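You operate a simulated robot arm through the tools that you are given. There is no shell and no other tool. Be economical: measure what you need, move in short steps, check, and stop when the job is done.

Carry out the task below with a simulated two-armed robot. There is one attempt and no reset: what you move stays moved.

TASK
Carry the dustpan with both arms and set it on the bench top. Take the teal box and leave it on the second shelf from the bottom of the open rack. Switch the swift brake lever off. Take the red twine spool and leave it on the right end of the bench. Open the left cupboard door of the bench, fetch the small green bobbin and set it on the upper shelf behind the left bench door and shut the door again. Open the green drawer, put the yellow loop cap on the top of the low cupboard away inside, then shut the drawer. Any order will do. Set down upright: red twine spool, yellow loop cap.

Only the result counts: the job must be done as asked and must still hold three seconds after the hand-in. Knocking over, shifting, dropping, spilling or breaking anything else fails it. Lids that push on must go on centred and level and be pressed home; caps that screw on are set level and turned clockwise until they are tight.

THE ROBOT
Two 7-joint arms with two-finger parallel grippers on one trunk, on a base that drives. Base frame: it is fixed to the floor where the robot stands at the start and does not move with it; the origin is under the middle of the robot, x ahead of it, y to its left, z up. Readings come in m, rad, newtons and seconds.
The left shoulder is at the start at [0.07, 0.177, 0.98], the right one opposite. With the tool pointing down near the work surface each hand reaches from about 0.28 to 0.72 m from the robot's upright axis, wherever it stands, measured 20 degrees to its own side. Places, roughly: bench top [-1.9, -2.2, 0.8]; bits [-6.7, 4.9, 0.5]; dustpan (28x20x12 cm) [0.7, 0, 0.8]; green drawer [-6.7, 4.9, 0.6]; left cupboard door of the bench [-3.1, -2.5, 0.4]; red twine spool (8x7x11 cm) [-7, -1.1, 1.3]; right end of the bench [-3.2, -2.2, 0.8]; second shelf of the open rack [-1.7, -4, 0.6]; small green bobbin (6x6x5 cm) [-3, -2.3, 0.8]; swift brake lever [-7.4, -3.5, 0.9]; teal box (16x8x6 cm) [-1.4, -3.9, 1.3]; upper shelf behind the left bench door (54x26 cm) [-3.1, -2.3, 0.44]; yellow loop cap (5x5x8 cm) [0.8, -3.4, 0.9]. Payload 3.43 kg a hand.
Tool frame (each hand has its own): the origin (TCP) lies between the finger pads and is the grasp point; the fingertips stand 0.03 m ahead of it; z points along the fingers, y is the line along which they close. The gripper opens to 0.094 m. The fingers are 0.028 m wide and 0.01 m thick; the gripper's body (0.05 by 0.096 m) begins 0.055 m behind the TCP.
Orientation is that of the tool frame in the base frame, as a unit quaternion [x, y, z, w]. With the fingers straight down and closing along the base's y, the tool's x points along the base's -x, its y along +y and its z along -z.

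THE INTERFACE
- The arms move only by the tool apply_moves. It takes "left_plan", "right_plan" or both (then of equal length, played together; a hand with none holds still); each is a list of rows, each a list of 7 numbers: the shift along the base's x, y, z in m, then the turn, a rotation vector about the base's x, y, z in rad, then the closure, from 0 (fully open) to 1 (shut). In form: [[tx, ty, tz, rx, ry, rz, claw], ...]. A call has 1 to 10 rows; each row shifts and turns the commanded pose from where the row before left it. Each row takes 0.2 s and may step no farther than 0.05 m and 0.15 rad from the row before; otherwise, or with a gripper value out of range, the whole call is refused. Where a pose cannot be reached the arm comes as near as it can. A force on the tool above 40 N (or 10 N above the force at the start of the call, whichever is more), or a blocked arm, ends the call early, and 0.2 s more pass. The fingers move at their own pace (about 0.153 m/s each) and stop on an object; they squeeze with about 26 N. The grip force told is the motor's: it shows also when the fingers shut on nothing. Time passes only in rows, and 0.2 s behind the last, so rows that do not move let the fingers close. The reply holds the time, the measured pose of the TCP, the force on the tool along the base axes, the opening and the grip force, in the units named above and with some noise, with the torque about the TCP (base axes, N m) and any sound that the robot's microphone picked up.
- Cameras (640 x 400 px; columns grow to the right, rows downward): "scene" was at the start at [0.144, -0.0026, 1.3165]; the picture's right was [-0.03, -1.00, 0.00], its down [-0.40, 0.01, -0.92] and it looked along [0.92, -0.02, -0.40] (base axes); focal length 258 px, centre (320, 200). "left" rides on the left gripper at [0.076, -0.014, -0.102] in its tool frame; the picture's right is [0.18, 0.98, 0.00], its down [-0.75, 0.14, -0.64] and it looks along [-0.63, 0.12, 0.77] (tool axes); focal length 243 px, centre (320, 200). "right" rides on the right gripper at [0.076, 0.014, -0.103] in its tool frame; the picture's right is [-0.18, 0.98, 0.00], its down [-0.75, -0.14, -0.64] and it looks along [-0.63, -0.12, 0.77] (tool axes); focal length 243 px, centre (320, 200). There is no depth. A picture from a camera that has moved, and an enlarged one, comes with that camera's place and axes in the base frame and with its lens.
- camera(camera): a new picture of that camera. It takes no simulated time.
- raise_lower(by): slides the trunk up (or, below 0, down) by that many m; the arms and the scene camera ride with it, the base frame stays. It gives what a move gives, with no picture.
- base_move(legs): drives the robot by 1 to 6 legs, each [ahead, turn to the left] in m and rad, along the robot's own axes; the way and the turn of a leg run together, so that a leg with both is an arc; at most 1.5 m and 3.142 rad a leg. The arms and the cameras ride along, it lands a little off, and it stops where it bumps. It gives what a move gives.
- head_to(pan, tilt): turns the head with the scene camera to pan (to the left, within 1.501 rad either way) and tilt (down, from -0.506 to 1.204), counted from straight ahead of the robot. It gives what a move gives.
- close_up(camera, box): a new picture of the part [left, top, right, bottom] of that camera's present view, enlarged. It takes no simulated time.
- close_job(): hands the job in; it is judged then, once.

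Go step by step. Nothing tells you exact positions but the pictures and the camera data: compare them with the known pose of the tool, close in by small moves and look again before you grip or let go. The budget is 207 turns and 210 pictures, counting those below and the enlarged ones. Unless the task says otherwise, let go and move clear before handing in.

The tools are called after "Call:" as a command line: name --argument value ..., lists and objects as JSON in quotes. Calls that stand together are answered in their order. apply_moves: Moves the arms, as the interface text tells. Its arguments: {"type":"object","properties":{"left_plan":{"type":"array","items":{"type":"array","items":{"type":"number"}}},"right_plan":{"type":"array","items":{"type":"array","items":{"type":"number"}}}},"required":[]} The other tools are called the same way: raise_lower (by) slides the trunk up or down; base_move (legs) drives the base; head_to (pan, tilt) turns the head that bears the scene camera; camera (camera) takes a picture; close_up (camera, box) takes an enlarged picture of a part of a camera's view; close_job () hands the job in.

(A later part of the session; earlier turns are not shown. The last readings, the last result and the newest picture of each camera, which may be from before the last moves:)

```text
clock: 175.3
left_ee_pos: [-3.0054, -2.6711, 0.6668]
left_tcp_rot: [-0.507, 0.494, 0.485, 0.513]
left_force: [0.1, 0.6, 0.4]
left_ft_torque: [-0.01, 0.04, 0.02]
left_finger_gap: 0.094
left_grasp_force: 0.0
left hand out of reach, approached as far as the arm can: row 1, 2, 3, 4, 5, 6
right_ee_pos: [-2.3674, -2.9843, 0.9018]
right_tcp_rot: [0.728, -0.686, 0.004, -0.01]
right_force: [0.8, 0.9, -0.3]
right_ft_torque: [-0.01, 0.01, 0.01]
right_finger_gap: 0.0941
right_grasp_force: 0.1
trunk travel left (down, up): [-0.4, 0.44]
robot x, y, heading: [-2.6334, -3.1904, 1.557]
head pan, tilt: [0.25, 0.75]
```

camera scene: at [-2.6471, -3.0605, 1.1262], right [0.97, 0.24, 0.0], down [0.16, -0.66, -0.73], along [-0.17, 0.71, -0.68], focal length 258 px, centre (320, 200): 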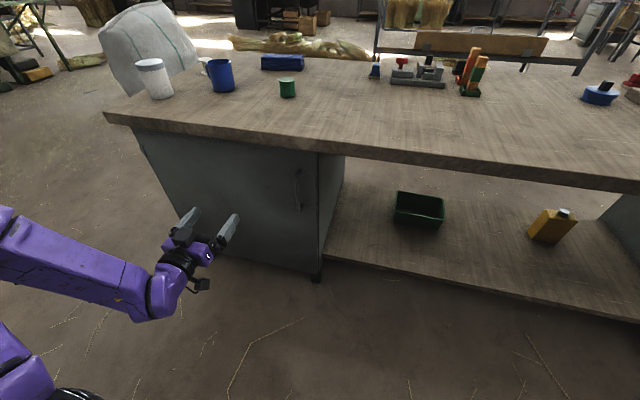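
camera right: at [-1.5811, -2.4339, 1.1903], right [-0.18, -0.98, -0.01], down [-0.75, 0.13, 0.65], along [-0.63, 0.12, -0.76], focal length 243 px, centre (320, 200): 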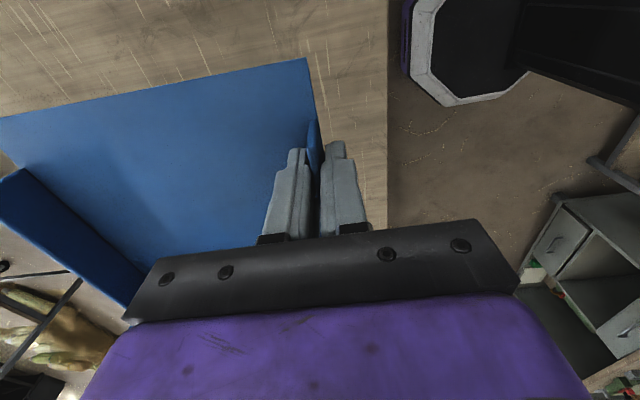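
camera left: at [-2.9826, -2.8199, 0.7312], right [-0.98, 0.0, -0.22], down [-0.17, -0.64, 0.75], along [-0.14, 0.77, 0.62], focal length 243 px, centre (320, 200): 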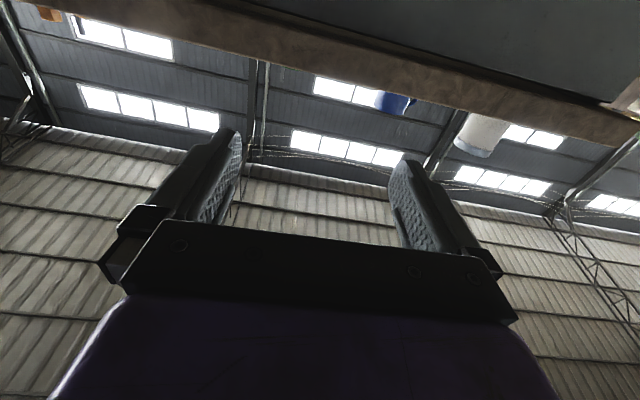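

Call:
apply_moves --left_plan '[[0, 0, 0, -0.15, 0, 0, 0], [0, 0, 0, -0.15, 0, 0, 0], [0, 0, 0, -0.15, 0, 0, 0], [0, 0, 0, -0.1, 0, 0, 0], [0.03, 0, 0, 0, 0, 0, 0], [0.03, 0, 0, 0, 0, 0, 0], [0.03, 0, 0, 0, 0, 0, 0], [0.03, 0, 0, 0, 0, 0, 0], [0.03, 0, 0, 0, 0, 0, 0]]'

Call:
camera --camera "scene"

```text
clock: 177.3
left_ee_pos: [-2.8948, -2.6632, 0.7083]
left_tcp_rot: [0.641, -0.596, -0.328, -0.355]
left_force: [-0.1, 0.4, -0.7]
left_ft_torque: [0.03, 0.02, -0.01]
left_finger_gap: 0.094
left_grasp_force: 0.0
left hand out of reach, approached as far as the arm can: row 1, 6, 7, 8, 9
right_ee_pos: [-2.3675, -2.9848, 0.9018]
right_tcp_rot: [0.728, -0.685, 0.005, -0.01]
right_force: [0.5, 0.1, -0.1]
right_ft_torque: [0.03, -0.05, -0.02]
right_finger_gap: 0.094
right_grasp_force: 0.0
trunk travel left (down, up): [-0.4, 0.44]
robot x, y, heading: [-2.6298, -3.1927, 1.557]
head pan, tilt: [0.25, 0.75]
```

```text
128 pictures are left
camera scene: at [-2.6469, -3.0609, 1.1262], right [0.97, 0.24, 0.0], down [0.16, -0.66, -0.73], along [-0.17, 0.71, -0.68], focal length 258 px, centre (320, 200)
```

scene: 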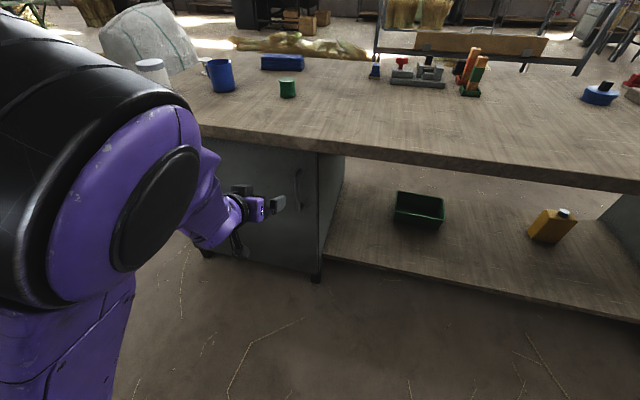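

Call:
apply_moves --left_plan '[[0.03, 0.0, -0.01, 0, 0, 0, 0], [0.025, 0, -0.01, 0, 0, 0, 0], [0, 0.02, -0.01, 0, 0, 0, 0]]'

Call:
close_up --camera "scene" --box '[190, 130, 360, 290]'

```text
clock: 178.1
left_ee_pos: [-2.864, -2.6265, 0.7265]
left_tcp_rot: [0.634, -0.598, -0.328, -0.364]
left_force: [0.3, -0.1, -0.1]
left_ft_torque: [-0.04, 0.0, -0.02]
left_finger_gap: 0.0938
left_grasp_force: 0.1
left hand out of reach, approached as far as the arm can: row 1, 2, 3
right_ee_pos: [-2.3675, -2.9831, 0.9009]
right_tcp_rot: [0.727, -0.686, 0.004, -0.009]
right_force: [-0.1, -0.2, -0.2]
right_ft_torque: [0.01, 0.0, 0.04]
right_finger_gap: 0.0939
right_grasp_force: 0.0
trunk travel left (down, up): [-0.4, 0.44]
robot x, y, heading: [-2.6294, -3.1889, 1.553]
head pan, tilt: [0.25, 0.75]
```

```text
2.50 times, centred on (275, 210) of scene
camera zoom: at [-2.6474, -3.0594, 1.126], right [0.97, 0.24, 0.0], down [0.16, -0.66, -0.73], along [-0.17, 0.71, -0.68], focal length 644 px, centre (432, 175)
```

zoom: 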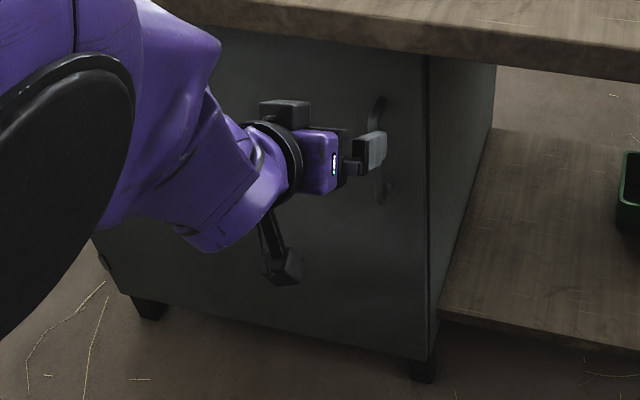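

Call:
raise_lower --by -0.06

Call:
apply_moves --left_plan '[[0.02, 0.0, 0, 0, 0, 0, 0]]'

Call:
base_move --legs '[[0.05, 0]]'

Call:
close_up --camera "scene" --box '[190, 100, 360, 260]'

Call:
camera --camera "left"

```text
clock: 179.1
left_ee_pos: [-2.8652, -2.6274, 0.6635]
left_tcp_rot: [0.638, -0.596, -0.33, -0.36]
left_force: [0.7, 0.3, 0.3]
left_ft_torque: [0.02, -0.04, -0.02]
left_finger_gap: 0.0941
left_grasp_force: 0.0
right_ee_pos: [-2.3659, -2.9853, 0.8413]
right_tcp_rot: [0.728, -0.685, 0.004, -0.01]
right_force: [0.9, 0.0, -0.2]
right_ft_torque: [0.01, 0.0, -0.01]
right_finger_gap: 0.094
right_grasp_force: 0.2
trunk travel left (down, up): [-0.34, 0.5]
robot x, y, heading: [-2.631, -3.1908, 1.559]
head pan, tilt: [0.25, 0.75]
```

```text
clock: 179.5
left_ee_pos: [-2.8565, -2.6272, 0.6656]
left_tcp_rot: [0.641, -0.599, -0.324, -0.354]
left_force: [-0.3, 0.4, -0.7]
left_ft_torque: [-0.05, 0.02, -0.05]
left_finger_gap: 0.094
left_grasp_force: 0.0
left hand out of reach, approached as far as the arm can: row 1
right_ee_pos: [-2.3673, -2.9854, 0.8418]
right_tcp_rot: [0.728, -0.686, 0.003, -0.01]
right_force: [0.9, -0.3, -0.5]
right_ft_torque: [0.0, 0.01, -0.02]
right_finger_gap: 0.0938
right_grasp_force: 0.1
trunk travel left (down, up): [-0.34, 0.5]
robot x, y, heading: [-2.6298, -3.1895, 1.56]
head pan, tilt: [0.25, 0.75]
```

```text
clock: 180.4
left_ee_pos: [-2.8519, -2.5759, 0.6688]
left_tcp_rot: [0.639, -0.601, -0.323, -0.357]
left_force: [0.5, 0.1, 0.5]
left_ft_torque: [0.02, 0.01, -0.02]
left_finger_gap: 0.0941
left_grasp_force: 0.1
right_ee_pos: [-2.3673, -2.9326, 0.8404]
right_tcp_rot: [0.728, -0.686, 0.003, -0.009]
right_force: [-0.2, 0.4, -0.6]
right_ft_torque: [-0.03, -0.01, 0.0]
right_finger_gap: 0.094
right_grasp_force: 0.0
trunk travel left (down, up): [-0.34, 0.5]
robot x, y, heading: [-2.6289, -3.1382, 1.555]
head pan, tilt: [0.25, 0.75]
```

```text
2.50 times, centred on (275, 180) of scene
camera zoom: at [-2.6463, -3.0086, 1.066], right [0.97, 0.24, 0.0], down [0.16, -0.66, -0.73], along [-0.17, 0.71, -0.68], focal length 644 px, centre (432, 250)
```

zoom: 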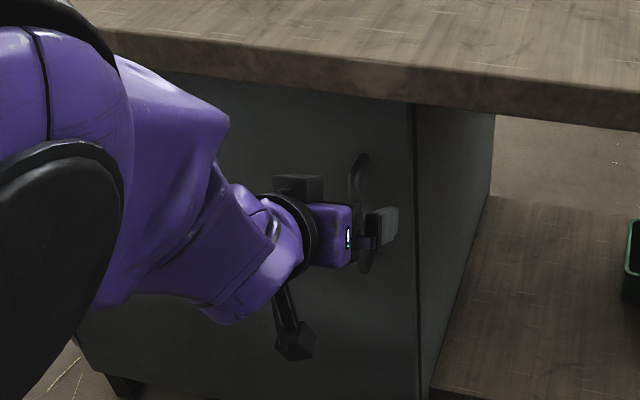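

```text
125 pictures are left
camera left: at [-2.8334, -2.7023, 0.6602], right [-0.97, -0.12, -0.22], down [-0.2, -0.14, 0.97], along [-0.15, 0.98, 0.11], focal length 243 px, centre (320, 200)
```

left: 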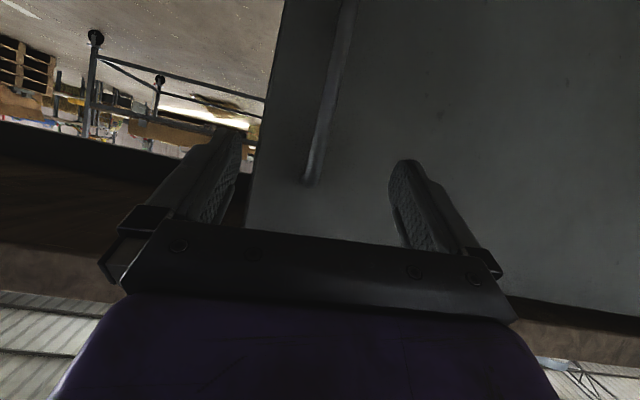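

Call:
raise_lower --by -0.045

Call:
base_move --legs '[[0.06, 0]]'

Call:
camera --camera "left"

Call:
close_up --camera "scene" --box '[190, 80, 360, 240]'

```text
clock: 181.3
left_ee_pos: [-2.852, -2.576, 0.625]
left_tcp_rot: [0.64, -0.598, -0.323, -0.36]
left_force: [0.0, -0.5, -0.1]
left_ft_torque: [0.0, 0.02, -0.01]
left_finger_gap: 0.0942
left_grasp_force: 0.0
right_ee_pos: [-2.3662, -2.9337, 0.797]
right_tcp_rot: [0.728, -0.686, 0.003, -0.009]
right_force: [-0.3, 0.1, 0.3]
right_ft_torque: [0.01, 0.0, 0.01]
right_finger_gap: 0.0938
right_grasp_force: 0.0
trunk travel left (down, up): [-0.295, 0.545]
robot x, y, heading: [-2.6287, -3.1411, 1.554]
head pan, tilt: [0.25, 0.75]
```

```text
clock: 182.3
left_ee_pos: [-2.852, -2.5157, 0.624]
left_tcp_rot: [0.64, -0.598, -0.323, -0.359]
left_force: [0.0, 0.3, 0.2]
left_ft_torque: [-0.01, 0.01, 0.01]
left_finger_gap: 0.0938
left_grasp_force: 0.1
right_ee_pos: [-2.3648, -2.8724, 0.796]
right_tcp_rot: [0.728, -0.685, 0.004, -0.008]
right_force: [-0.3, 0.6, -0.6]
right_ft_torque: [-0.01, 0.02, 0.01]
right_finger_gap: 0.094
right_grasp_force: 0.1
trunk travel left (down, up): [-0.295, 0.545]
robot x, y, heading: [-2.6305, -3.0799, 1.558]
head pan, tilt: [0.25, 0.75]
```

```text
124 pictures are left
camera left: at [-2.833, -2.6418, 0.6155], right [-0.97, -0.12, -0.23], down [-0.21, -0.14, 0.97], along [-0.15, 0.98, 0.11], focal length 243 px, centre (320, 200)
```

left: 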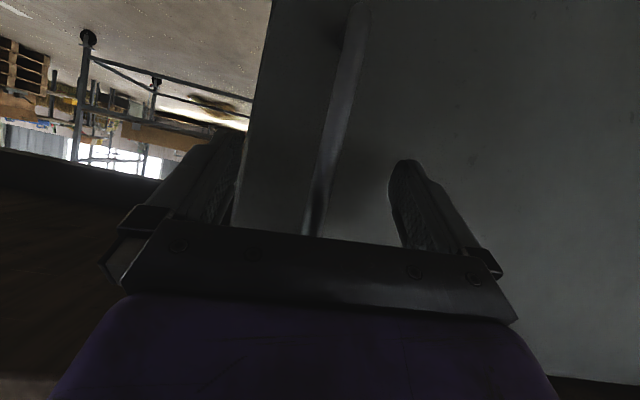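

```text
2.50 times, centred on (275, 160) of scene
camera zoom: at [-2.6456, -2.9482, 1.0211], right [0.97, 0.24, 0.0], down [0.16, -0.66, -0.73], along [-0.17, 0.71, -0.68], focal length 644 px, centre (432, 300)
```

zoom: 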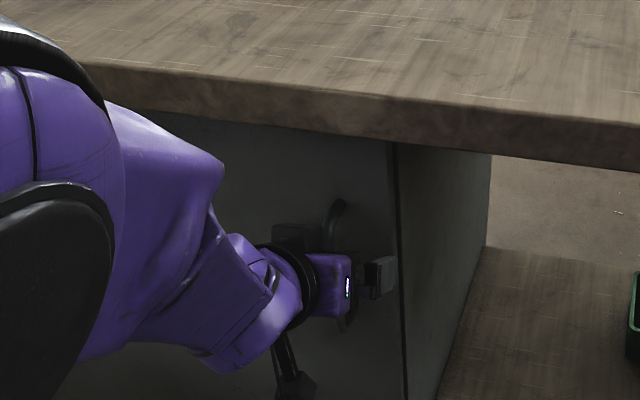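

Call:
base_move --legs '[[0.015, 0]]'

Call:
apply_moves --left_plan '[[0, 0, 0, 0, 0, 0, 0.5], [0, 0, 0, 0, 0, 0, 1], [0, 0, 0, 0, 0, 0, 1], [0, 0, 0, 0, 0, 0, 1]]'

Call:
camera --camera "left"

```text
clock: 183.1
left_ee_pos: [-2.8524, -2.5069, 0.6231]
left_tcp_rot: [0.639, -0.599, -0.322, -0.359]
left_force: [0.6, -7.0, 1.8]
left_ft_torque: [0.07, -0.06, -0.46]
left_finger_gap: 0.0941
left_grasp_force: 0.0
right_ee_pos: [-2.3653, -2.8616, 0.7976]
right_tcp_rot: [0.728, -0.685, 0.003, -0.008]
right_force: [-0.7, -0.1, -0.2]
right_ft_torque: [-0.01, 0.01, -0.01]
right_finger_gap: 0.094
right_grasp_force: 0.1
trunk travel left (down, up): [-0.295, 0.545]
robot x, y, heading: [-2.6248, -3.0698, 1.56]
head pan, tilt: [0.25, 0.75]
stopped in leg 1: the force on the tool passed its limit at 68 N (the readings are from after the stop); the commanded pose is now the measured one
```

```text
clock: 184.1
left_ee_pos: [-2.8529, -2.5076, 0.624]
left_tcp_rot: [0.639, -0.599, -0.322, -0.359]
left_force: [-1.9, 0.1, 2.5]
left_ft_torque: [0.24, 1.34, -0.08]
left_finger_gap: 0.018
left_grasp_force: 44.7
right_ee_pos: [-2.3668, -2.8604, 0.7964]
right_tcp_rot: [0.728, -0.685, 0.004, -0.008]
right_force: [-0.1, -0.3, 0.4]
right_ft_torque: [0.0, 0.02, 0.01]
right_finger_gap: 0.0942
right_grasp_force: 0.1
trunk travel left (down, up): [-0.295, 0.545]
robot x, y, heading: [-2.6291, -3.0706, 1.56]
head pan, tilt: [0.25, 0.75]
```

```text
122 pictures are left
camera left: at [-2.8343, -2.6332, 0.6153], right [-0.97, -0.12, -0.23], down [-0.21, -0.14, 0.97], along [-0.15, 0.98, 0.11], focal length 243 px, centre (320, 200)
```

left: 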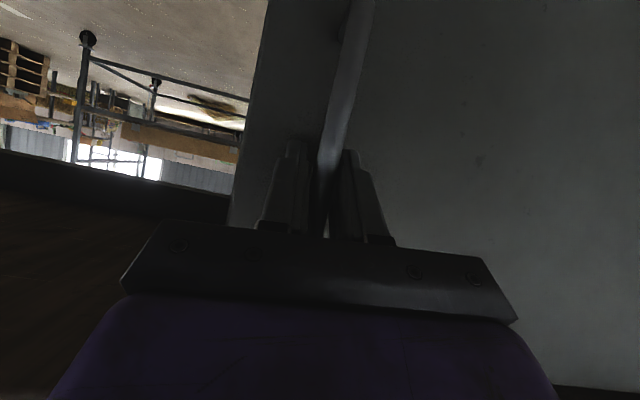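

The handle is gripped. I'll pull the door open by reversing in a gentle arc.

Call:
base_move --legs '[[-0.12, 0.025]]'

Call:
camera --camera "scene"

```text
clock: 185.4
left_ee_pos: [-2.8716, -2.6271, 0.6217]
left_tcp_rot: [0.653, -0.586, -0.329, -0.35]
left_force: [-5.2, 2.3, -3.0]
left_ft_torque: [0.66, 0.52, 0.04]
left_finger_gap: 0.0162
left_grasp_force: 45.1
right_ee_pos: [-2.3726, -2.9675, 0.7954]
right_tcp_rot: [0.737, -0.675, 0.003, -0.009]
right_force: [0.6, -0.5, 0.0]
right_ft_torque: [-0.01, 0.02, 0.02]
right_finger_gap: 0.0939
right_grasp_force: 0.1
trunk travel left (down, up): [-0.295, 0.545]
robot x, y, heading: [-2.6299, -3.1813, 1.587]
head pan, tilt: [0.25, 0.75]
stopped in leg 1: the force on the tool passed its limit at 45 N (the readings are from after the stop); the commanded pose is now the measured one
```

```text
121 pictures are left
camera scene: at [-2.6495, -3.0515, 1.021], right [0.96, 0.26, 0.0], down [0.18, -0.66, -0.73], along [-0.19, 0.7, -0.68], focal length 258 px, centre (320, 200)
```

scene: 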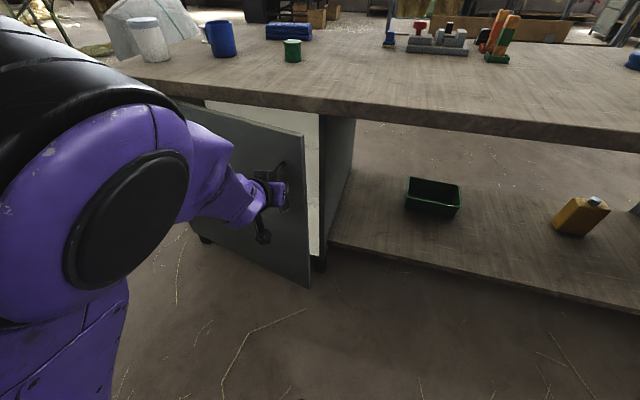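

Call:
base_move --legs '[[-0.1, 0.06]]'

Call:
camera --camera "scene"

```text
clock: 186.4
left_ee_pos: [-2.8962, -2.696, 0.6245]
left_tcp_rot: [0.667, -0.569, -0.338, -0.341]
left_force: [-6.7, 2.9, -6.3]
left_ft_torque: [0.48, 0.48, 0.13]
left_finger_gap: 0.0159
left_grasp_force: 44.6
right_ee_pos: [-2.3793, -3.0164, 0.7958]
right_tcp_rot: [0.75, -0.662, 0.003, -0.008]
right_force: [0.1, 0.2, 0.0]
right_ft_torque: [-0.03, 0.01, 0.01]
right_finger_gap: 0.0942
right_grasp_force: 0.1
trunk travel left (down, up): [-0.295, 0.545]
robot x, y, heading: [-2.6269, -3.2406, 1.626]
head pan, tilt: [0.25, 0.75]
stopped in leg 1: the force on the tool passed its limit at 48 N (the readings are from after the stop); the commanded pose is now the measured one
```

```text
120 pictures are left
camera scene: at [-2.6529, -3.1113, 1.021], right [0.95, 0.3, 0.0], down [0.21, -0.65, -0.73], along [-0.22, 0.7, -0.68], focal length 258 px, centre (320, 200)
```

scene: 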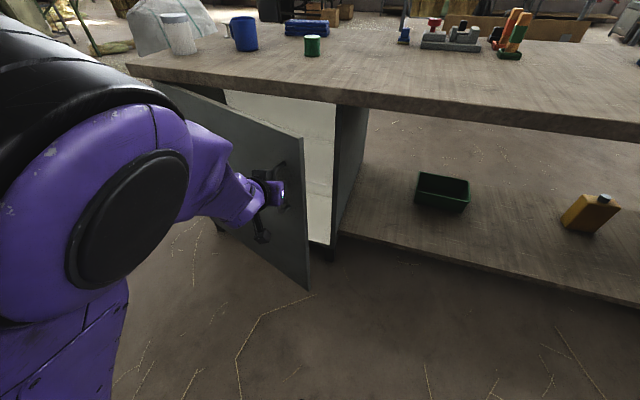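

Call:
apply_moves --left_plan '[[-0.015, -0.03, 0, 0, 0, 0, 1], [-0.015, -0.03, 0, 0, 0, 0, 1], [-0.018, -0.028, 0, 0, 0, 0, 1], [-0.02, -0.025, 0, 0, 0, 0, 1]]'

Call:
camera --camera "scene"

```text
clock: 187.3
left_ee_pos: [-2.9444, -2.7819, 0.6246]
left_tcp_rot: [0.658, -0.581, -0.332, -0.346]
left_force: [1.0, -0.3, -2.3]
left_ft_torque: [0.62, 0.55, -0.19]
left_finger_gap: 0.0162
left_grasp_force: 45.3
left hand out of reach, approached as far as the arm can: row 3, 4
right_ee_pos: [-2.3782, -3.018, 0.7967]
right_tcp_rot: [0.75, -0.661, 0.003, -0.009]
right_force: [0.2, -0.4, 0.1]
right_ft_torque: [-0.03, -0.03, -0.02]
right_finger_gap: 0.0938
right_grasp_force: 0.2
trunk travel left (down, up): [-0.295, 0.545]
robot x, y, heading: [-2.6273, -3.2424, 1.625]
head pan, tilt: [0.25, 0.75]
stopped in row 4 (left hand): the force on the tool passed its limit at 57 N (the readings are from after the stop); the commanded pose is now the measured one
```

```text
119 pictures are left
camera scene: at [-2.6525, -3.1124, 1.0213], right [0.95, 0.3, 0.0], down [0.21, -0.65, -0.73], along [-0.22, 0.7, -0.68], focal length 258 px, centre (320, 200)
```

scene: 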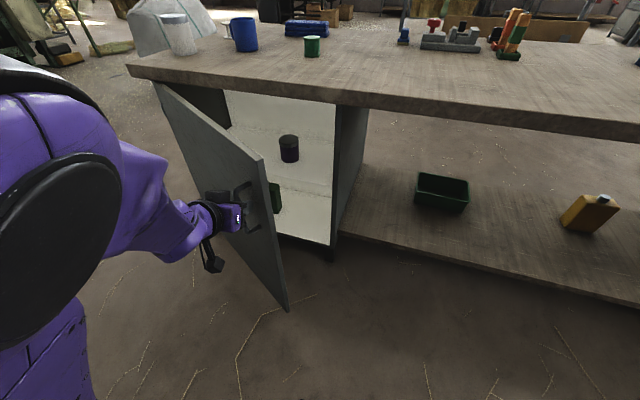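

Call:
apply_moves --left_plan '[[-0.02, -0.027, 0, 0, 0, -0.05, 1], [-0.022, -0.025, 0, 0, 0, -0.05, 1], [-0.024, -0.022, 0, 0, 0, -0.05, 1], [-0.026, -0.02, 0, 0, 0, -0.05, 1]]'

Call:
camera --camera "scene"

```text
clock: 187.7
left_ee_pos: [-2.947, -2.7865, 0.6238]
left_tcp_rot: [0.648, -0.595, -0.324, -0.349]
left_force: [11.1, -8.0, 5.6]
left_ft_torque: [1.18, 0.4, -0.1]
left_finger_gap: 0.0165
left_grasp_force: 44.3
left hand out of reach, approached as far as the arm can: row 1
right_ee_pos: [-2.377, -3.0198, 0.7958]
right_tcp_rot: [0.75, -0.662, 0.001, -0.01]
right_force: [-0.2, -0.8, -0.4]
right_ft_torque: [0.01, -0.02, -0.02]
right_finger_gap: 0.0941
right_grasp_force: 0.0
trunk travel left (down, up): [-0.295, 0.545]
robot x, y, heading: [-2.6246, -3.2416, 1.626]
head pan, tilt: [0.25, 0.75]
stopped in row 1 (left hand): the force on the tool passed its limit at 54 N (the readings are from after the stop); the commanded pose is now the measured one
```

```text
118 pictures are left
camera scene: at [-2.6508, -3.1144, 1.0218], right [0.95, 0.3, 0.0], down [0.2, -0.65, -0.73], along [-0.22, 0.7, -0.68], focal length 258 px, centre (320, 200)
```

scene: 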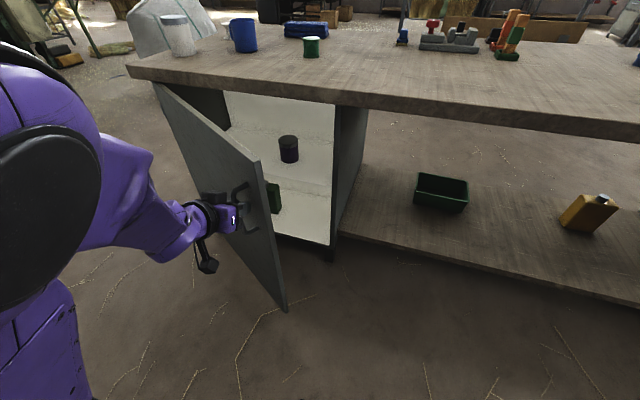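

Call:
base_move --legs '[[-0.04, 0.1]]'

Call:
camera --camera "scene"

```text
clock: 188.7
left_ee_pos: [-2.9919, -2.8445, 0.6235]
left_tcp_rot: [0.68, -0.558, -0.343, -0.331]
left_force: [-7.3, 6.4, -9.3]
left_ft_torque: [0.95, 0.55, 0.08]
left_finger_gap: 0.0163
left_grasp_force: 45.0
right_ee_pos: [-2.3966, -3.0295, 0.7956]
right_tcp_rot: [0.778, -0.628, 0.004, -0.009]
right_force: [0.0, -0.2, 0.3]
right_ft_torque: [-0.04, -0.02, 0.01]
right_finger_gap: 0.094
right_grasp_force: 0.0
trunk travel left (down, up): [-0.295, 0.545]
robot x, y, heading: [-2.6255, -3.2722, 1.712]
head pan, tilt: [0.25, 0.75]
stopped in leg 1: the force on the tool passed its limit at 44 N (the readings are from after the stop); the commanded pose is now the measured one
```

```text
117 pictures are left
camera scene: at [-2.661, -3.1466, 1.0209], right [0.92, 0.38, 0.0], down [0.26, -0.63, -0.73], along [-0.28, 0.67, -0.68], focal length 258 px, centre (320, 200)
```

scene: 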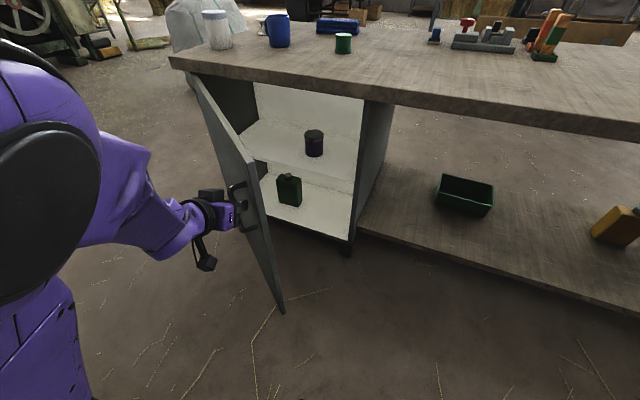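

Call:
base_move --legs '[[-0.015, 0.16]]'

Call:
camera --camera "scene"

```text
clock: 189.7
left_ee_pos: [-3.0526, -2.9235, 0.6243]
left_tcp_rot: [0.721, -0.503, -0.369, -0.303]
left_force: [-11.0, 14.9, 2.7]
left_ft_torque: [-0.5, 1.23, 0.11]
left_finger_gap: 0.0137
left_grasp_force: 44.7
right_ee_pos: [-2.4349, -3.0111, 0.7954]
right_tcp_rot: [0.826, -0.563, 0.003, -0.009]
right_force: [0.6, 0.4, 0.3]
right_ft_torque: [0.02, 0.0, 0.03]
right_finger_gap: 0.0941
right_grasp_force: 0.1
trunk travel left (down, up): [-0.295, 0.545]
robot x, y, heading: [-2.6183, -3.29, 1.872]
head pan, tilt: [0.25, 0.75]
```

```text
116 pictures are left
camera scene: at [-2.6772, -3.1695, 1.0211], right [0.85, 0.52, 0.0], down [0.36, -0.58, -0.73], along [-0.38, 0.62, -0.68], focal length 258 px, centre (320, 200)
```

scene: 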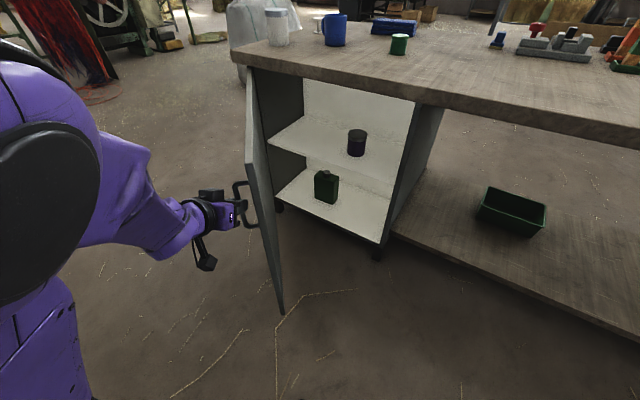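

Call:
apply_moves --left_plan '[[0, 0, 0, 0, 0, 0, 0.5], [0, 0, 0, 0, 0, 0, 0.5], [0.008, -0.028, 0, 0, 0, 0, 0.5], [0.008, -0.028, 0, 0, 0, 0, 0.5], [0.008, -0.028, 0, 0, 0, 0, 0.5], [0.0, 0, 0.03, 0, 0, 0, 0.5]]'

Call:
camera --camera "scene"

```text
clock: 191.1
left_ee_pos: [-3.0702, -2.9334, 0.6535]
left_tcp_rot: [0.722, -0.498, -0.366, -0.312]
left_force: [-1.1, 0.1, 0.2]
left_ft_torque: [-0.02, 0.04, -0.05]
left_finger_gap: 0.0467
left_grasp_force: 0.1
left hand out of reach, approached as far as the arm can: row 3, 4, 5, 6
right_ee_pos: [-2.4345, -3.0119, 0.7973]
right_tcp_rot: [0.826, -0.563, 0.003, -0.01]
right_force: [0.0, -1.0, 0.1]
right_ft_torque: [-0.04, 0.01, -0.03]
right_finger_gap: 0.0937
right_grasp_force: 0.0
trunk travel left (down, up): [-0.295, 0.545]
robot x, y, heading: [-2.6216, -3.2896, 1.865]
head pan, tilt: [0.25, 0.75]
```

```text
115 pictures are left
camera scene: at [-2.6769, -3.1709, 1.0212], right [0.85, 0.52, 0.0], down [0.36, -0.58, -0.73], along [-0.38, 0.62, -0.68], focal length 258 px, centre (320, 200)
```

scene: 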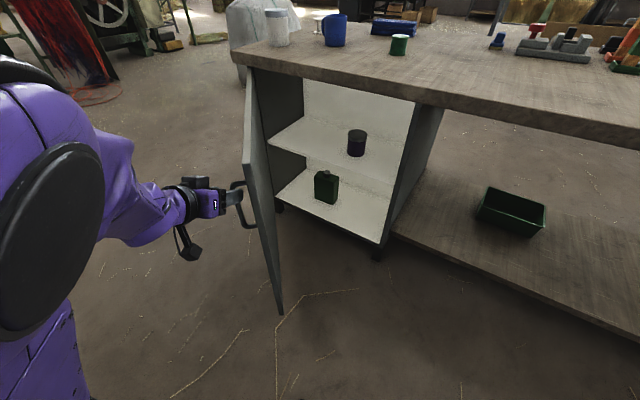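

Call:
close_up --camera "scene" --box '[160, 140, 320, 260]'

Call:
camera --camera "left"

```text
3.33 times, centred on (240, 200) of scene
camera zoom: at [-2.6769, -3.1709, 1.0212], right [0.85, 0.52, 0.0], down [0.36, -0.58, -0.73], along [-0.38, 0.62, -0.68], focal length 859 px, centre (587, 200)
```

zoom: 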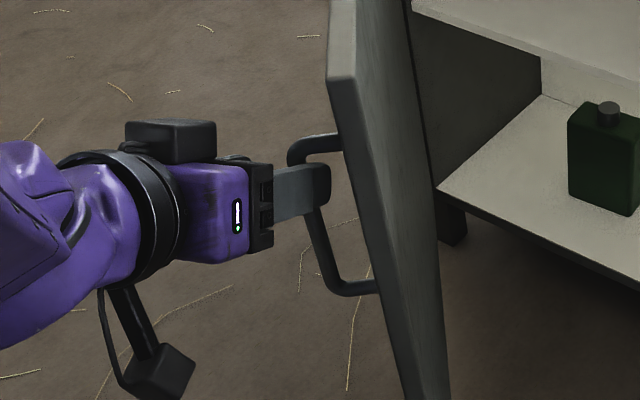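

```text
113 pictures are left
camera left: at [-3.017, -3.0483, 0.6462], right [-0.89, -0.39, -0.24], down [-0.17, -0.2, 0.97], along [-0.43, 0.9, 0.11], focal length 243 px, centre (320, 200)
```

left: 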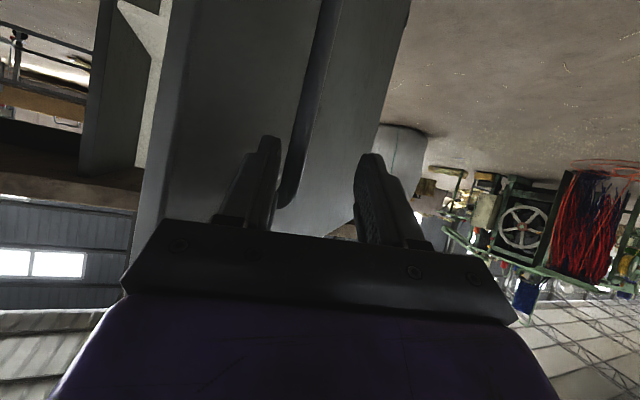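

Call:
base_move --legs '[[-0.06, 0]]'

Call:
close_up --camera "scene" --box '[160, 140, 320, 260]'

```text
clock: 192.1
left_ee_pos: [-3.0543, -2.9914, 0.6516]
left_tcp_rot: [0.724, -0.497, -0.366, -0.309]
left_force: [-0.1, -0.4, 0.8]
left_ft_torque: [-0.01, 0.01, 0.02]
left_finger_gap: 0.0473
left_grasp_force: 0.1
right_ee_pos: [-2.4156, -3.0705, 0.795]
right_tcp_rot: [0.826, -0.564, 0.002, -0.009]
right_force: [0.2, -0.1, 0.1]
right_ft_torque: [0.0, -0.01, -0.01]
right_finger_gap: 0.0938
right_grasp_force: 0.1
trunk travel left (down, up): [-0.295, 0.545]
robot x, y, heading: [-2.605, -3.3471, 1.871]
head pan, tilt: [0.25, 0.75]
```

```text
3.33 times, centred on (240, 200) of scene
camera zoom: at [-2.6581, -3.2292, 1.0213], right [0.85, 0.52, 0.0], down [0.36, -0.58, -0.73], along [-0.38, 0.62, -0.68], focal length 859 px, centre (587, 200)
```

zoom: 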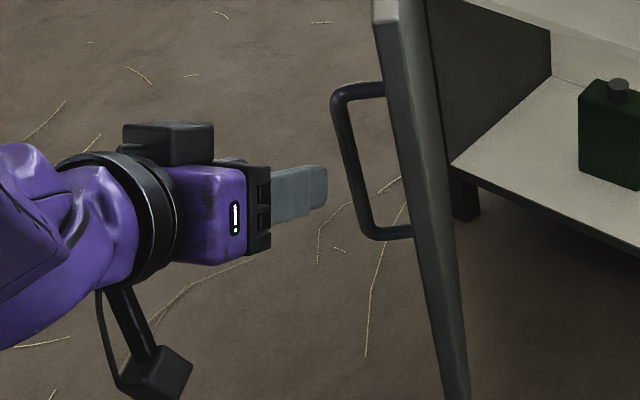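

Call:
raise_lower --by 0.34

Call:
base_move --legs '[[0.4, 0], [0, -0.3]]'

Call:
camera --camera "scene"

Call:
camera --camera "left"

```text
clock: 195.4
left_ee_pos: [-3.0556, -2.9917, 0.9918]
left_tcp_rot: [0.724, -0.497, -0.364, -0.311]
left_force: [-0.2, 0.0, 0.5]
left_ft_torque: [-0.02, -0.04, 0.0]
left_finger_gap: 0.047
left_grasp_force: 0.0
right_ee_pos: [-2.4164, -3.0708, 1.1367]
right_tcp_rot: [0.826, -0.564, 0.002, -0.01]
right_force: [0.2, 0.5, -0.5]
right_ft_torque: [0.0, 0.03, -0.02]
right_finger_gap: 0.094
right_grasp_force: 0.0
trunk travel left (down, up): [-0.635, 0.205]
robot x, y, heading: [-2.6026, -3.3443, 1.872]
head pan, tilt: [0.25, 0.75]
```

```text
clock: 198.9
left_ee_pos: [-3.0493, -2.4969, 0.99]
left_tcp_rot: [0.643, -0.598, -0.314, -0.361]
left_force: [0.4, -0.1, 0.3]
left_ft_torque: [-0.04, 0.01, -0.05]
left_finger_gap: 0.0466
left_grasp_force: 0.1
right_ee_pos: [-2.463, -2.7567, 1.1347]
right_tcp_rot: [0.733, -0.68, 0.003, -0.009]
right_force: [0.1, 0.3, -0.8]
right_ft_torque: [-0.04, 0.02, -0.05]
right_finger_gap: 0.094
right_grasp_force: 0.1
trunk travel left (down, up): [-0.635, 0.205]
robot x, y, heading: [-2.7204, -2.9701, 1.588]
head pan, tilt: [0.25, 0.75]
```

```text
111 pictures are left
camera scene: at [-2.7402, -2.8381, 1.3611], right [0.96, 0.26, 0.0], down [0.18, -0.66, -0.73], along [-0.19, 0.7, -0.68], focal length 258 px, centre (320, 200)
```

scene: 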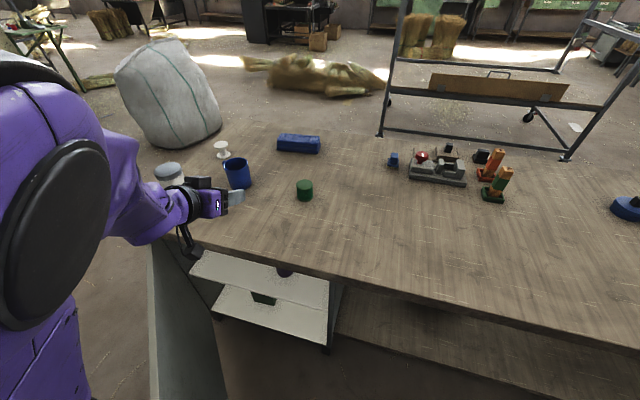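

```text
110 pictures are left
camera left: at [-3.0308, -2.6225, 0.9841], right [-0.96, -0.13, -0.24], down [-0.23, -0.13, 0.97], along [-0.15, 0.98, 0.1], focal length 243 px, centre (320, 200)
```

left: 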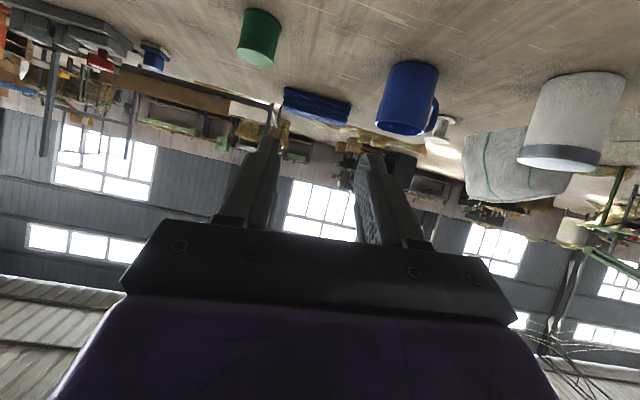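

Call:
apply_moves --left_plan '[[0.02, 0.0, 0, -0.1, 0, 0, 0], [0.02, 0.0, 0, -0.11, 0, 0, 0], [0.022, 0.02, -0.01, 0, 0, 0, 0], [0.021, 0.03, -0.02, 0, 0, 0, 0], [0.021, 0.03, -0.02, 0, 0, 0, 0], [0, 0.03, -0.02, 0, 0, 0, 0], [0, 0.02, -0.02, 0, 0, 0, 0]]'

Call:
camera --camera "left"

Call:
camera --camera "scene"

```text
clock: 200.5
left_ee_pos: [-2.9716, -2.3498, 0.8902]
left_tcp_rot: [0.697, -0.604, -0.237, -0.306]
left_force: [0.3, 0.0, -0.5]
left_ft_torque: [0.0, -0.01, 0.0]
left_finger_gap: 0.0941
left_grasp_force: 0.1
left hand out of reach, approached as far as the arm can: row 1, 2
right_ee_pos: [-2.4623, -2.757, 1.1344]
right_tcp_rot: [0.732, -0.681, 0.003, -0.009]
right_force: [-0.4, -0.1, 0.2]
right_ft_torque: [-0.02, 0.02, 0.05]
right_finger_gap: 0.0941
right_grasp_force: 0.1
trunk travel left (down, up): [-0.635, 0.205]
robot x, y, heading: [-2.7211, -2.9701, 1.589]
head pan, tilt: [0.25, 0.75]
```

```text
109 pictures are left
camera left: at [-2.949, -2.4745, 0.9098], right [-0.94, -0.21, -0.27], down [-0.28, 0.05, 0.96], along [-0.19, 0.98, -0.11], focal length 243 px, centre (320, 200)
```

left: 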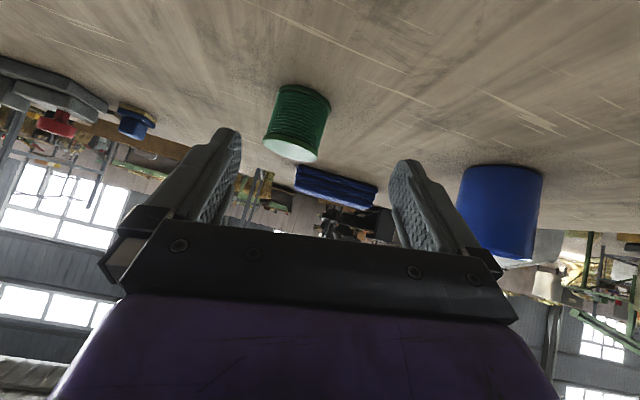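

```text
108 pictures are left
camera scene: at [-2.7404, -2.8378, 1.361], right [0.96, 0.27, 0.0], down [0.18, -0.66, -0.73], along [-0.19, 0.7, -0.68], focal length 258 px, centre (320, 200)
```

scene: 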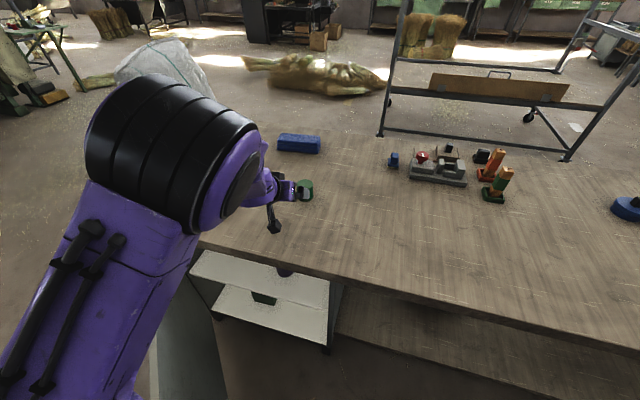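

Call:
apply_moves --left_plan '[[0.011, 0.0, 0, 0, 0.141, 0, 0], [0.011, 0.0, 0, 0, 0, -0.085, 0], [0.0, 0, -0.025, 0, 0, 0, 0], [0, 0, -0.025, 0, 0, 0, 0]]'

Call:
camera --camera "left"

```text
clock: 201.5
left_ee_pos: [-2.9448, -2.3507, 0.8366]
left_tcp_rot: [-0.646, 0.659, 0.279, 0.266]
left_force: [-0.3, 0.7, 0.0]
left_ft_torque: [0.03, 0.02, -0.01]
left_finger_gap: 0.094
left_grasp_force: 0.0
right_ee_pos: [-2.4624, -2.7567, 1.1351]
right_tcp_rot: [0.734, -0.68, 0.003, -0.008]
right_force: [-0.7, 0.1, 0.9]
right_ft_torque: [-0.03, 0.01, -0.04]
right_finger_gap: 0.094
right_grasp_force: 0.1
trunk travel left (down, up): [-0.635, 0.205]
robot x, y, heading: [-2.717, -2.9696, 1.59]
head pan, tilt: [0.25, 0.75]
```

```text
107 pictures are left
camera left: at [-2.9316, -2.4766, 0.8542], right [-0.99, -0.12, -0.11], down [-0.12, 0.07, 0.99], along [-0.11, 0.99, -0.09], focal length 243 px, centre (320, 200)
```

left: 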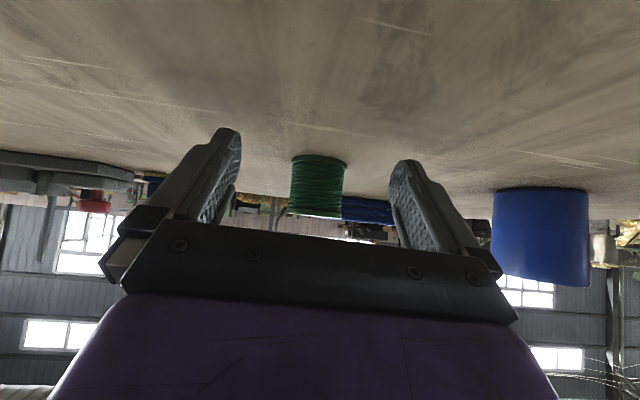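

Call:
apply_moves --left_plan '[[-0.003, 0.03, 0, 0, 0, 0, 0], [-0.003, 0.03, 0, 0, 0, 0, 0], [0, 0.03, 0, 0, 0, 0, 0]]'

Call:
camera --camera "left"

Call:
close_up --camera "scene" --box '[220, 130, 380, 250]'

```text
clock: 202.3
left_ee_pos: [-2.9453, -2.2621, 0.8344]
left_tcp_rot: [-0.632, 0.673, 0.286, 0.257]
left_force: [-0.7, 0.6, 0.7]
left_ft_torque: [-0.04, -0.01, -0.03]
left_finger_gap: 0.0938
left_grasp_force: 0.0
right_ee_pos: [-2.4633, -2.7579, 1.1348]
right_tcp_rot: [0.733, -0.68, 0.003, -0.008]
right_force: [-0.2, 1.1, -0.6]
right_ft_torque: [-0.01, -0.01, 0.0]
right_finger_gap: 0.094
right_grasp_force: 0.1
trunk travel left (down, up): [-0.635, 0.205]
robot x, y, heading: [-2.7188, -2.9699, 1.587]
head pan, tilt: [0.25, 0.75]
```

```text
106 pictures are left
camera left: at [-2.9337, -2.3881, 0.8517], right [-0.99, -0.09, -0.07], down [-0.08, 0.08, 0.99], along [-0.08, 0.99, -0.09], focal length 243 px, centre (320, 200)
```

left: 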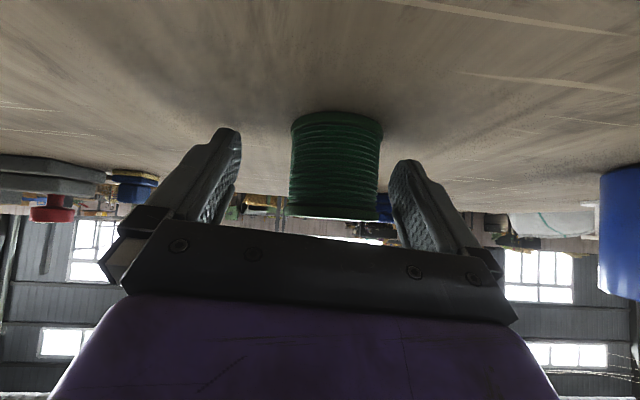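

```text
3.33 times, centred on (300, 190) of scene
camera zoom: at [-2.7412, -2.8374, 1.361], right [0.96, 0.27, 0.0], down [0.18, -0.66, -0.73], along [-0.19, 0.7, -0.68], focal length 859 px, centre (387, 233)
```

zoom: 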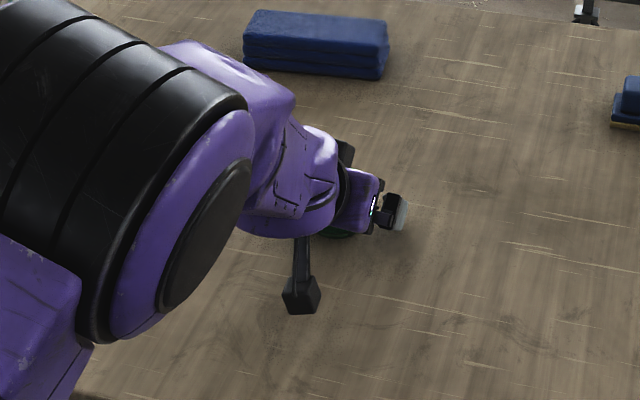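

Call:
apply_moves --left_plan '[[-0.011, 0.0, 0, 0, 0, 0, 0], [0, 0.014, 0, 0, 0, 0, 0], [0, 0.012, 0, 0, 0, 0, 0]]'

Call:
camera --camera "left"

```text
clock: 203.1
left_ee_pos: [-2.9532, -2.2349, 0.836]
left_tcp_rot: [-0.63, 0.673, 0.286, 0.259]
left_force: [0.2, 0.2, 0.5]
left_ft_torque: [0.03, 0.03, 0.03]
left_finger_gap: 0.0941
left_grasp_force: 0.2
right_ee_pos: [-2.4615, -2.7565, 1.1348]
right_tcp_rot: [0.733, -0.68, 0.003, -0.008]
right_force: [0.4, 0.3, -1.0]
right_ft_torque: [0.01, -0.01, -0.02]
right_finger_gap: 0.094
right_grasp_force: 0.0
trunk travel left (down, up): [-0.635, 0.205]
robot x, y, heading: [-2.718, -2.9711, 1.589]
head pan, tilt: [0.25, 0.75]
```

```text
104 pictures are left
camera left: at [-2.9428, -2.363, 0.8536], right [-0.99, -0.09, -0.07], down [-0.08, 0.08, 0.99], along [-0.08, 0.99, -0.08], focal length 243 px, centre (320, 200)
```

left: 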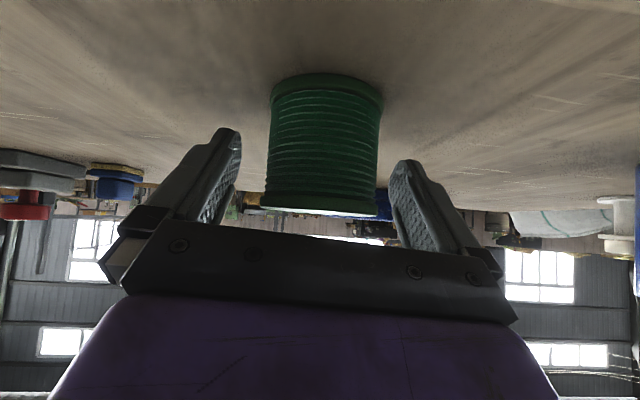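

Call:
apply_moves --left_plan '[[-0.003, 0.0, 0, 0, 0, 0, 0.3], [0, 0, 0, 0, 0, 0, 1], [0, 0, 0, 0, 0, 0, 1], [0, 0, 0, 0, 0, 0, 1], [0, 0, 0.02, 0, 0, 0, 1], [0, 0, 0.03, 0, 0, 0, 1]]'

Call:
camera --camera "left"

```text
clock: 204.5
left_ee_pos: [-2.9549, -2.2369, 0.8859]
left_tcp_rot: [-0.63, 0.673, 0.286, 0.26]
left_force: [1.0, -0.2, -0.4]
left_ft_torque: [0.02, 0.0, 0.02]
left_finger_gap: 0.0545
left_grasp_force: 26.2
right_ee_pos: [-2.4629, -2.7588, 1.1346]
right_tcp_rot: [0.733, -0.68, 0.002, -0.008]
right_force: [-0.9, -0.9, -0.2]
right_ft_torque: [-0.01, -0.01, -0.03]
right_finger_gap: 0.0939
right_grasp_force: 0.0
trunk travel left (down, up): [-0.635, 0.205]
robot x, y, heading: [-2.7185, -2.9708, 1.588]
head pan, tilt: [0.25, 0.75]
```

```text
103 pictures are left
camera left: at [-2.945, -2.3634, 0.9034], right [-0.99, -0.09, -0.07], down [-0.08, 0.08, 0.99], along [-0.08, 0.99, -0.08], focal length 243 px, centre (320, 200)
```

left: 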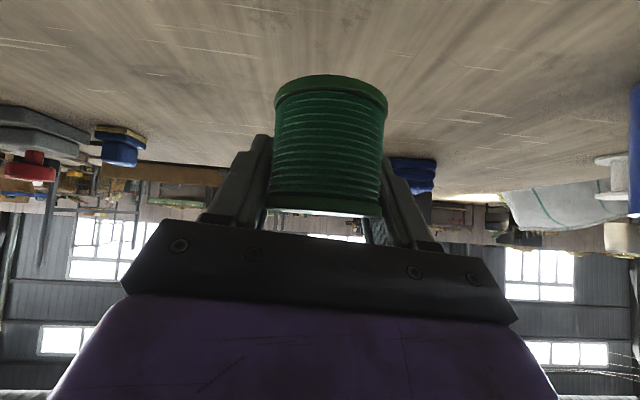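

Bobbin is held. The door is open about 58°. I'll raise, back away at an angle, lower, then swing into the cupboard left of the dark jar.

Call:
raise_lower --by 0.18

Call:
base_move --legs '[[0, 0.235], [-0.4, 0], [0, -0.11]]'

Call:
camera --camera "scene"

```text
clock: 206.5
left_ee_pos: [-2.9553, -2.2362, 1.0656]
left_tcp_rot: [-0.631, 0.673, 0.286, 0.259]
left_force: [0.1, 0.1, -0.2]
left_ft_torque: [0.03, 0.01, -0.01]
left_finger_gap: 0.0544
left_grasp_force: 26.2
right_ee_pos: [-2.4626, -2.7582, 1.315]
right_tcp_rot: [0.733, -0.68, 0.003, -0.007]
right_force: [-0.4, 0.2, -0.8]
right_ft_torque: [-0.02, -0.02, 0.03]
right_finger_gap: 0.0939
right_grasp_force: 0.1
trunk travel left (down, up): [-0.815, 0.025]
robot x, y, heading: [-2.7164, -2.9679, 1.589]
head pan, tilt: [0.25, 0.75]
```

```text
clock: 210.4
left_ee_pos: [-2.9476, -2.6619, 1.0655]
left_tcp_rot: [0.672, -0.632, -0.3, -0.241]
left_force: [0.5, -0.3, -1.2]
left_ft_torque: [0.0, -0.01, 0.01]
left_finger_gap: 0.0544
left_grasp_force: 26.5
right_ee_pos: [-2.3946, -3.1153, 1.3164]
right_tcp_rot: [0.775, -0.632, 0.002, -0.008]
right_force: [0.0, 0.1, -0.8]
right_ft_torque: [-0.01, 0.0, 0.03]
right_finger_gap: 0.0941
right_grasp_force: 0.0
trunk travel left (down, up): [-0.815, 0.025]
robot x, y, heading: [-2.6172, -3.3593, 1.713]
head pan, tilt: [0.25, 0.75]
```

```text
102 pictures are left
camera scene: at [-2.6607, -3.232, 1.541], right [0.92, 0.38, 0.0], down [0.26, -0.63, -0.73], along [-0.28, 0.67, -0.68], focal length 258 px, centre (320, 200)
```

scene: 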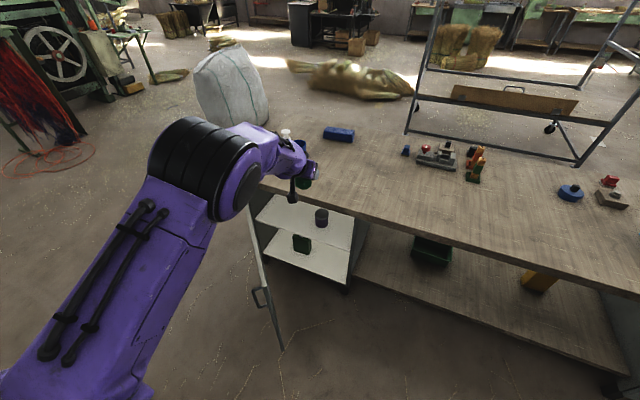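

Call:
raise_lower --by -0.4

Call:
raise_lower --by -0.15

Call:
camera --camera "scene"

Call:
camera --camera "left"

```text
clock: 214.2
left_ee_pos: [-2.9451, -2.6627, 0.6655]
left_tcp_rot: [0.673, -0.631, -0.302, -0.24]
left_force: [-0.5, -0.9, -0.8]
left_ft_torque: [0.01, -0.01, 0.0]
left_finger_gap: 0.0544
left_grasp_force: 25.7
right_ee_pos: [-2.392, -3.1163, 0.9156]
right_tcp_rot: [0.775, -0.632, 0.001, -0.008]
right_force: [0.7, 0.6, -0.5]
right_ft_torque: [0.0, 0.02, 0.03]
right_finger_gap: 0.0938
right_grasp_force: 0.0
trunk travel left (down, up): [-0.415, 0.425]
robot x, y, heading: [-2.6203, -3.361, 1.725]
head pan, tilt: [0.25, 0.75]
```

```text
clock: 215.9
left_ee_pos: [-2.9459, -2.6617, 0.5152]
left_tcp_rot: [0.672, -0.632, -0.302, -0.24]
left_force: [0.5, -1.1, -0.3]
left_ft_torque: [0.04, -0.02, -0.02]
left_finger_gap: 0.0543
left_grasp_force: 26.1
right_ee_pos: [-2.3927, -3.1162, 0.765]
right_tcp_rot: [0.775, -0.632, 0.001, -0.009]
right_force: [-0.6, 0.3, -0.3]
right_ft_torque: [0.0, -0.01, 0.01]
right_finger_gap: 0.0939
right_grasp_force: 0.1
trunk travel left (down, up): [-0.265, 0.575]
robot x, y, heading: [-2.6197, -3.3603, 1.714]
head pan, tilt: [0.25, 0.75]
```

```text
101 pictures are left
camera scene: at [-2.6577, -3.2333, 0.9912], right [0.92, 0.38, 0.0], down [0.26, -0.63, -0.73], along [-0.28, 0.68, -0.68], focal length 258 px, centre (320, 200)
```

scene: 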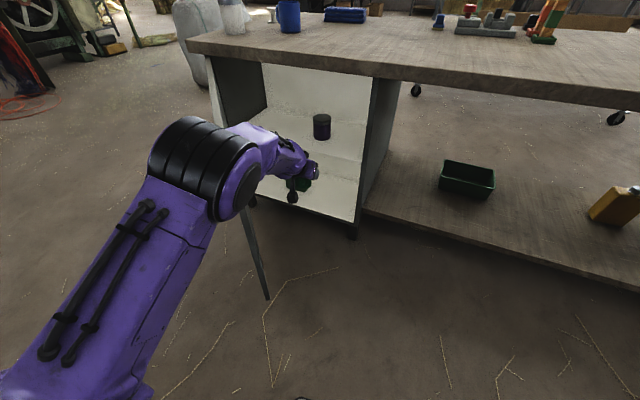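

```text
100 pictures are left
camera left: at [-2.9197, -2.7865, 0.5332], right [-0.97, -0.21, -0.07], down [-0.09, 0.07, 0.99], along [-0.21, 0.97, -0.08], focal length 243 px, centre (320, 200)
```

left: 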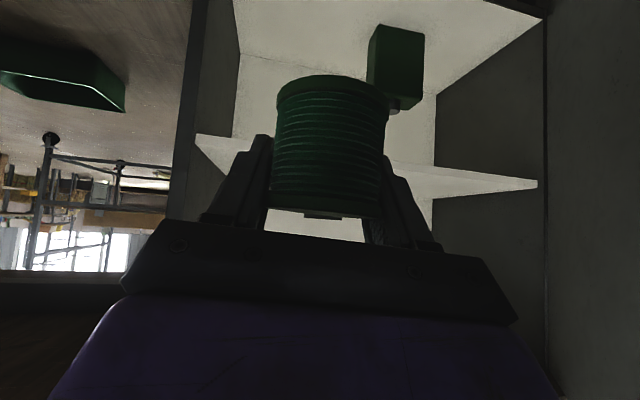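

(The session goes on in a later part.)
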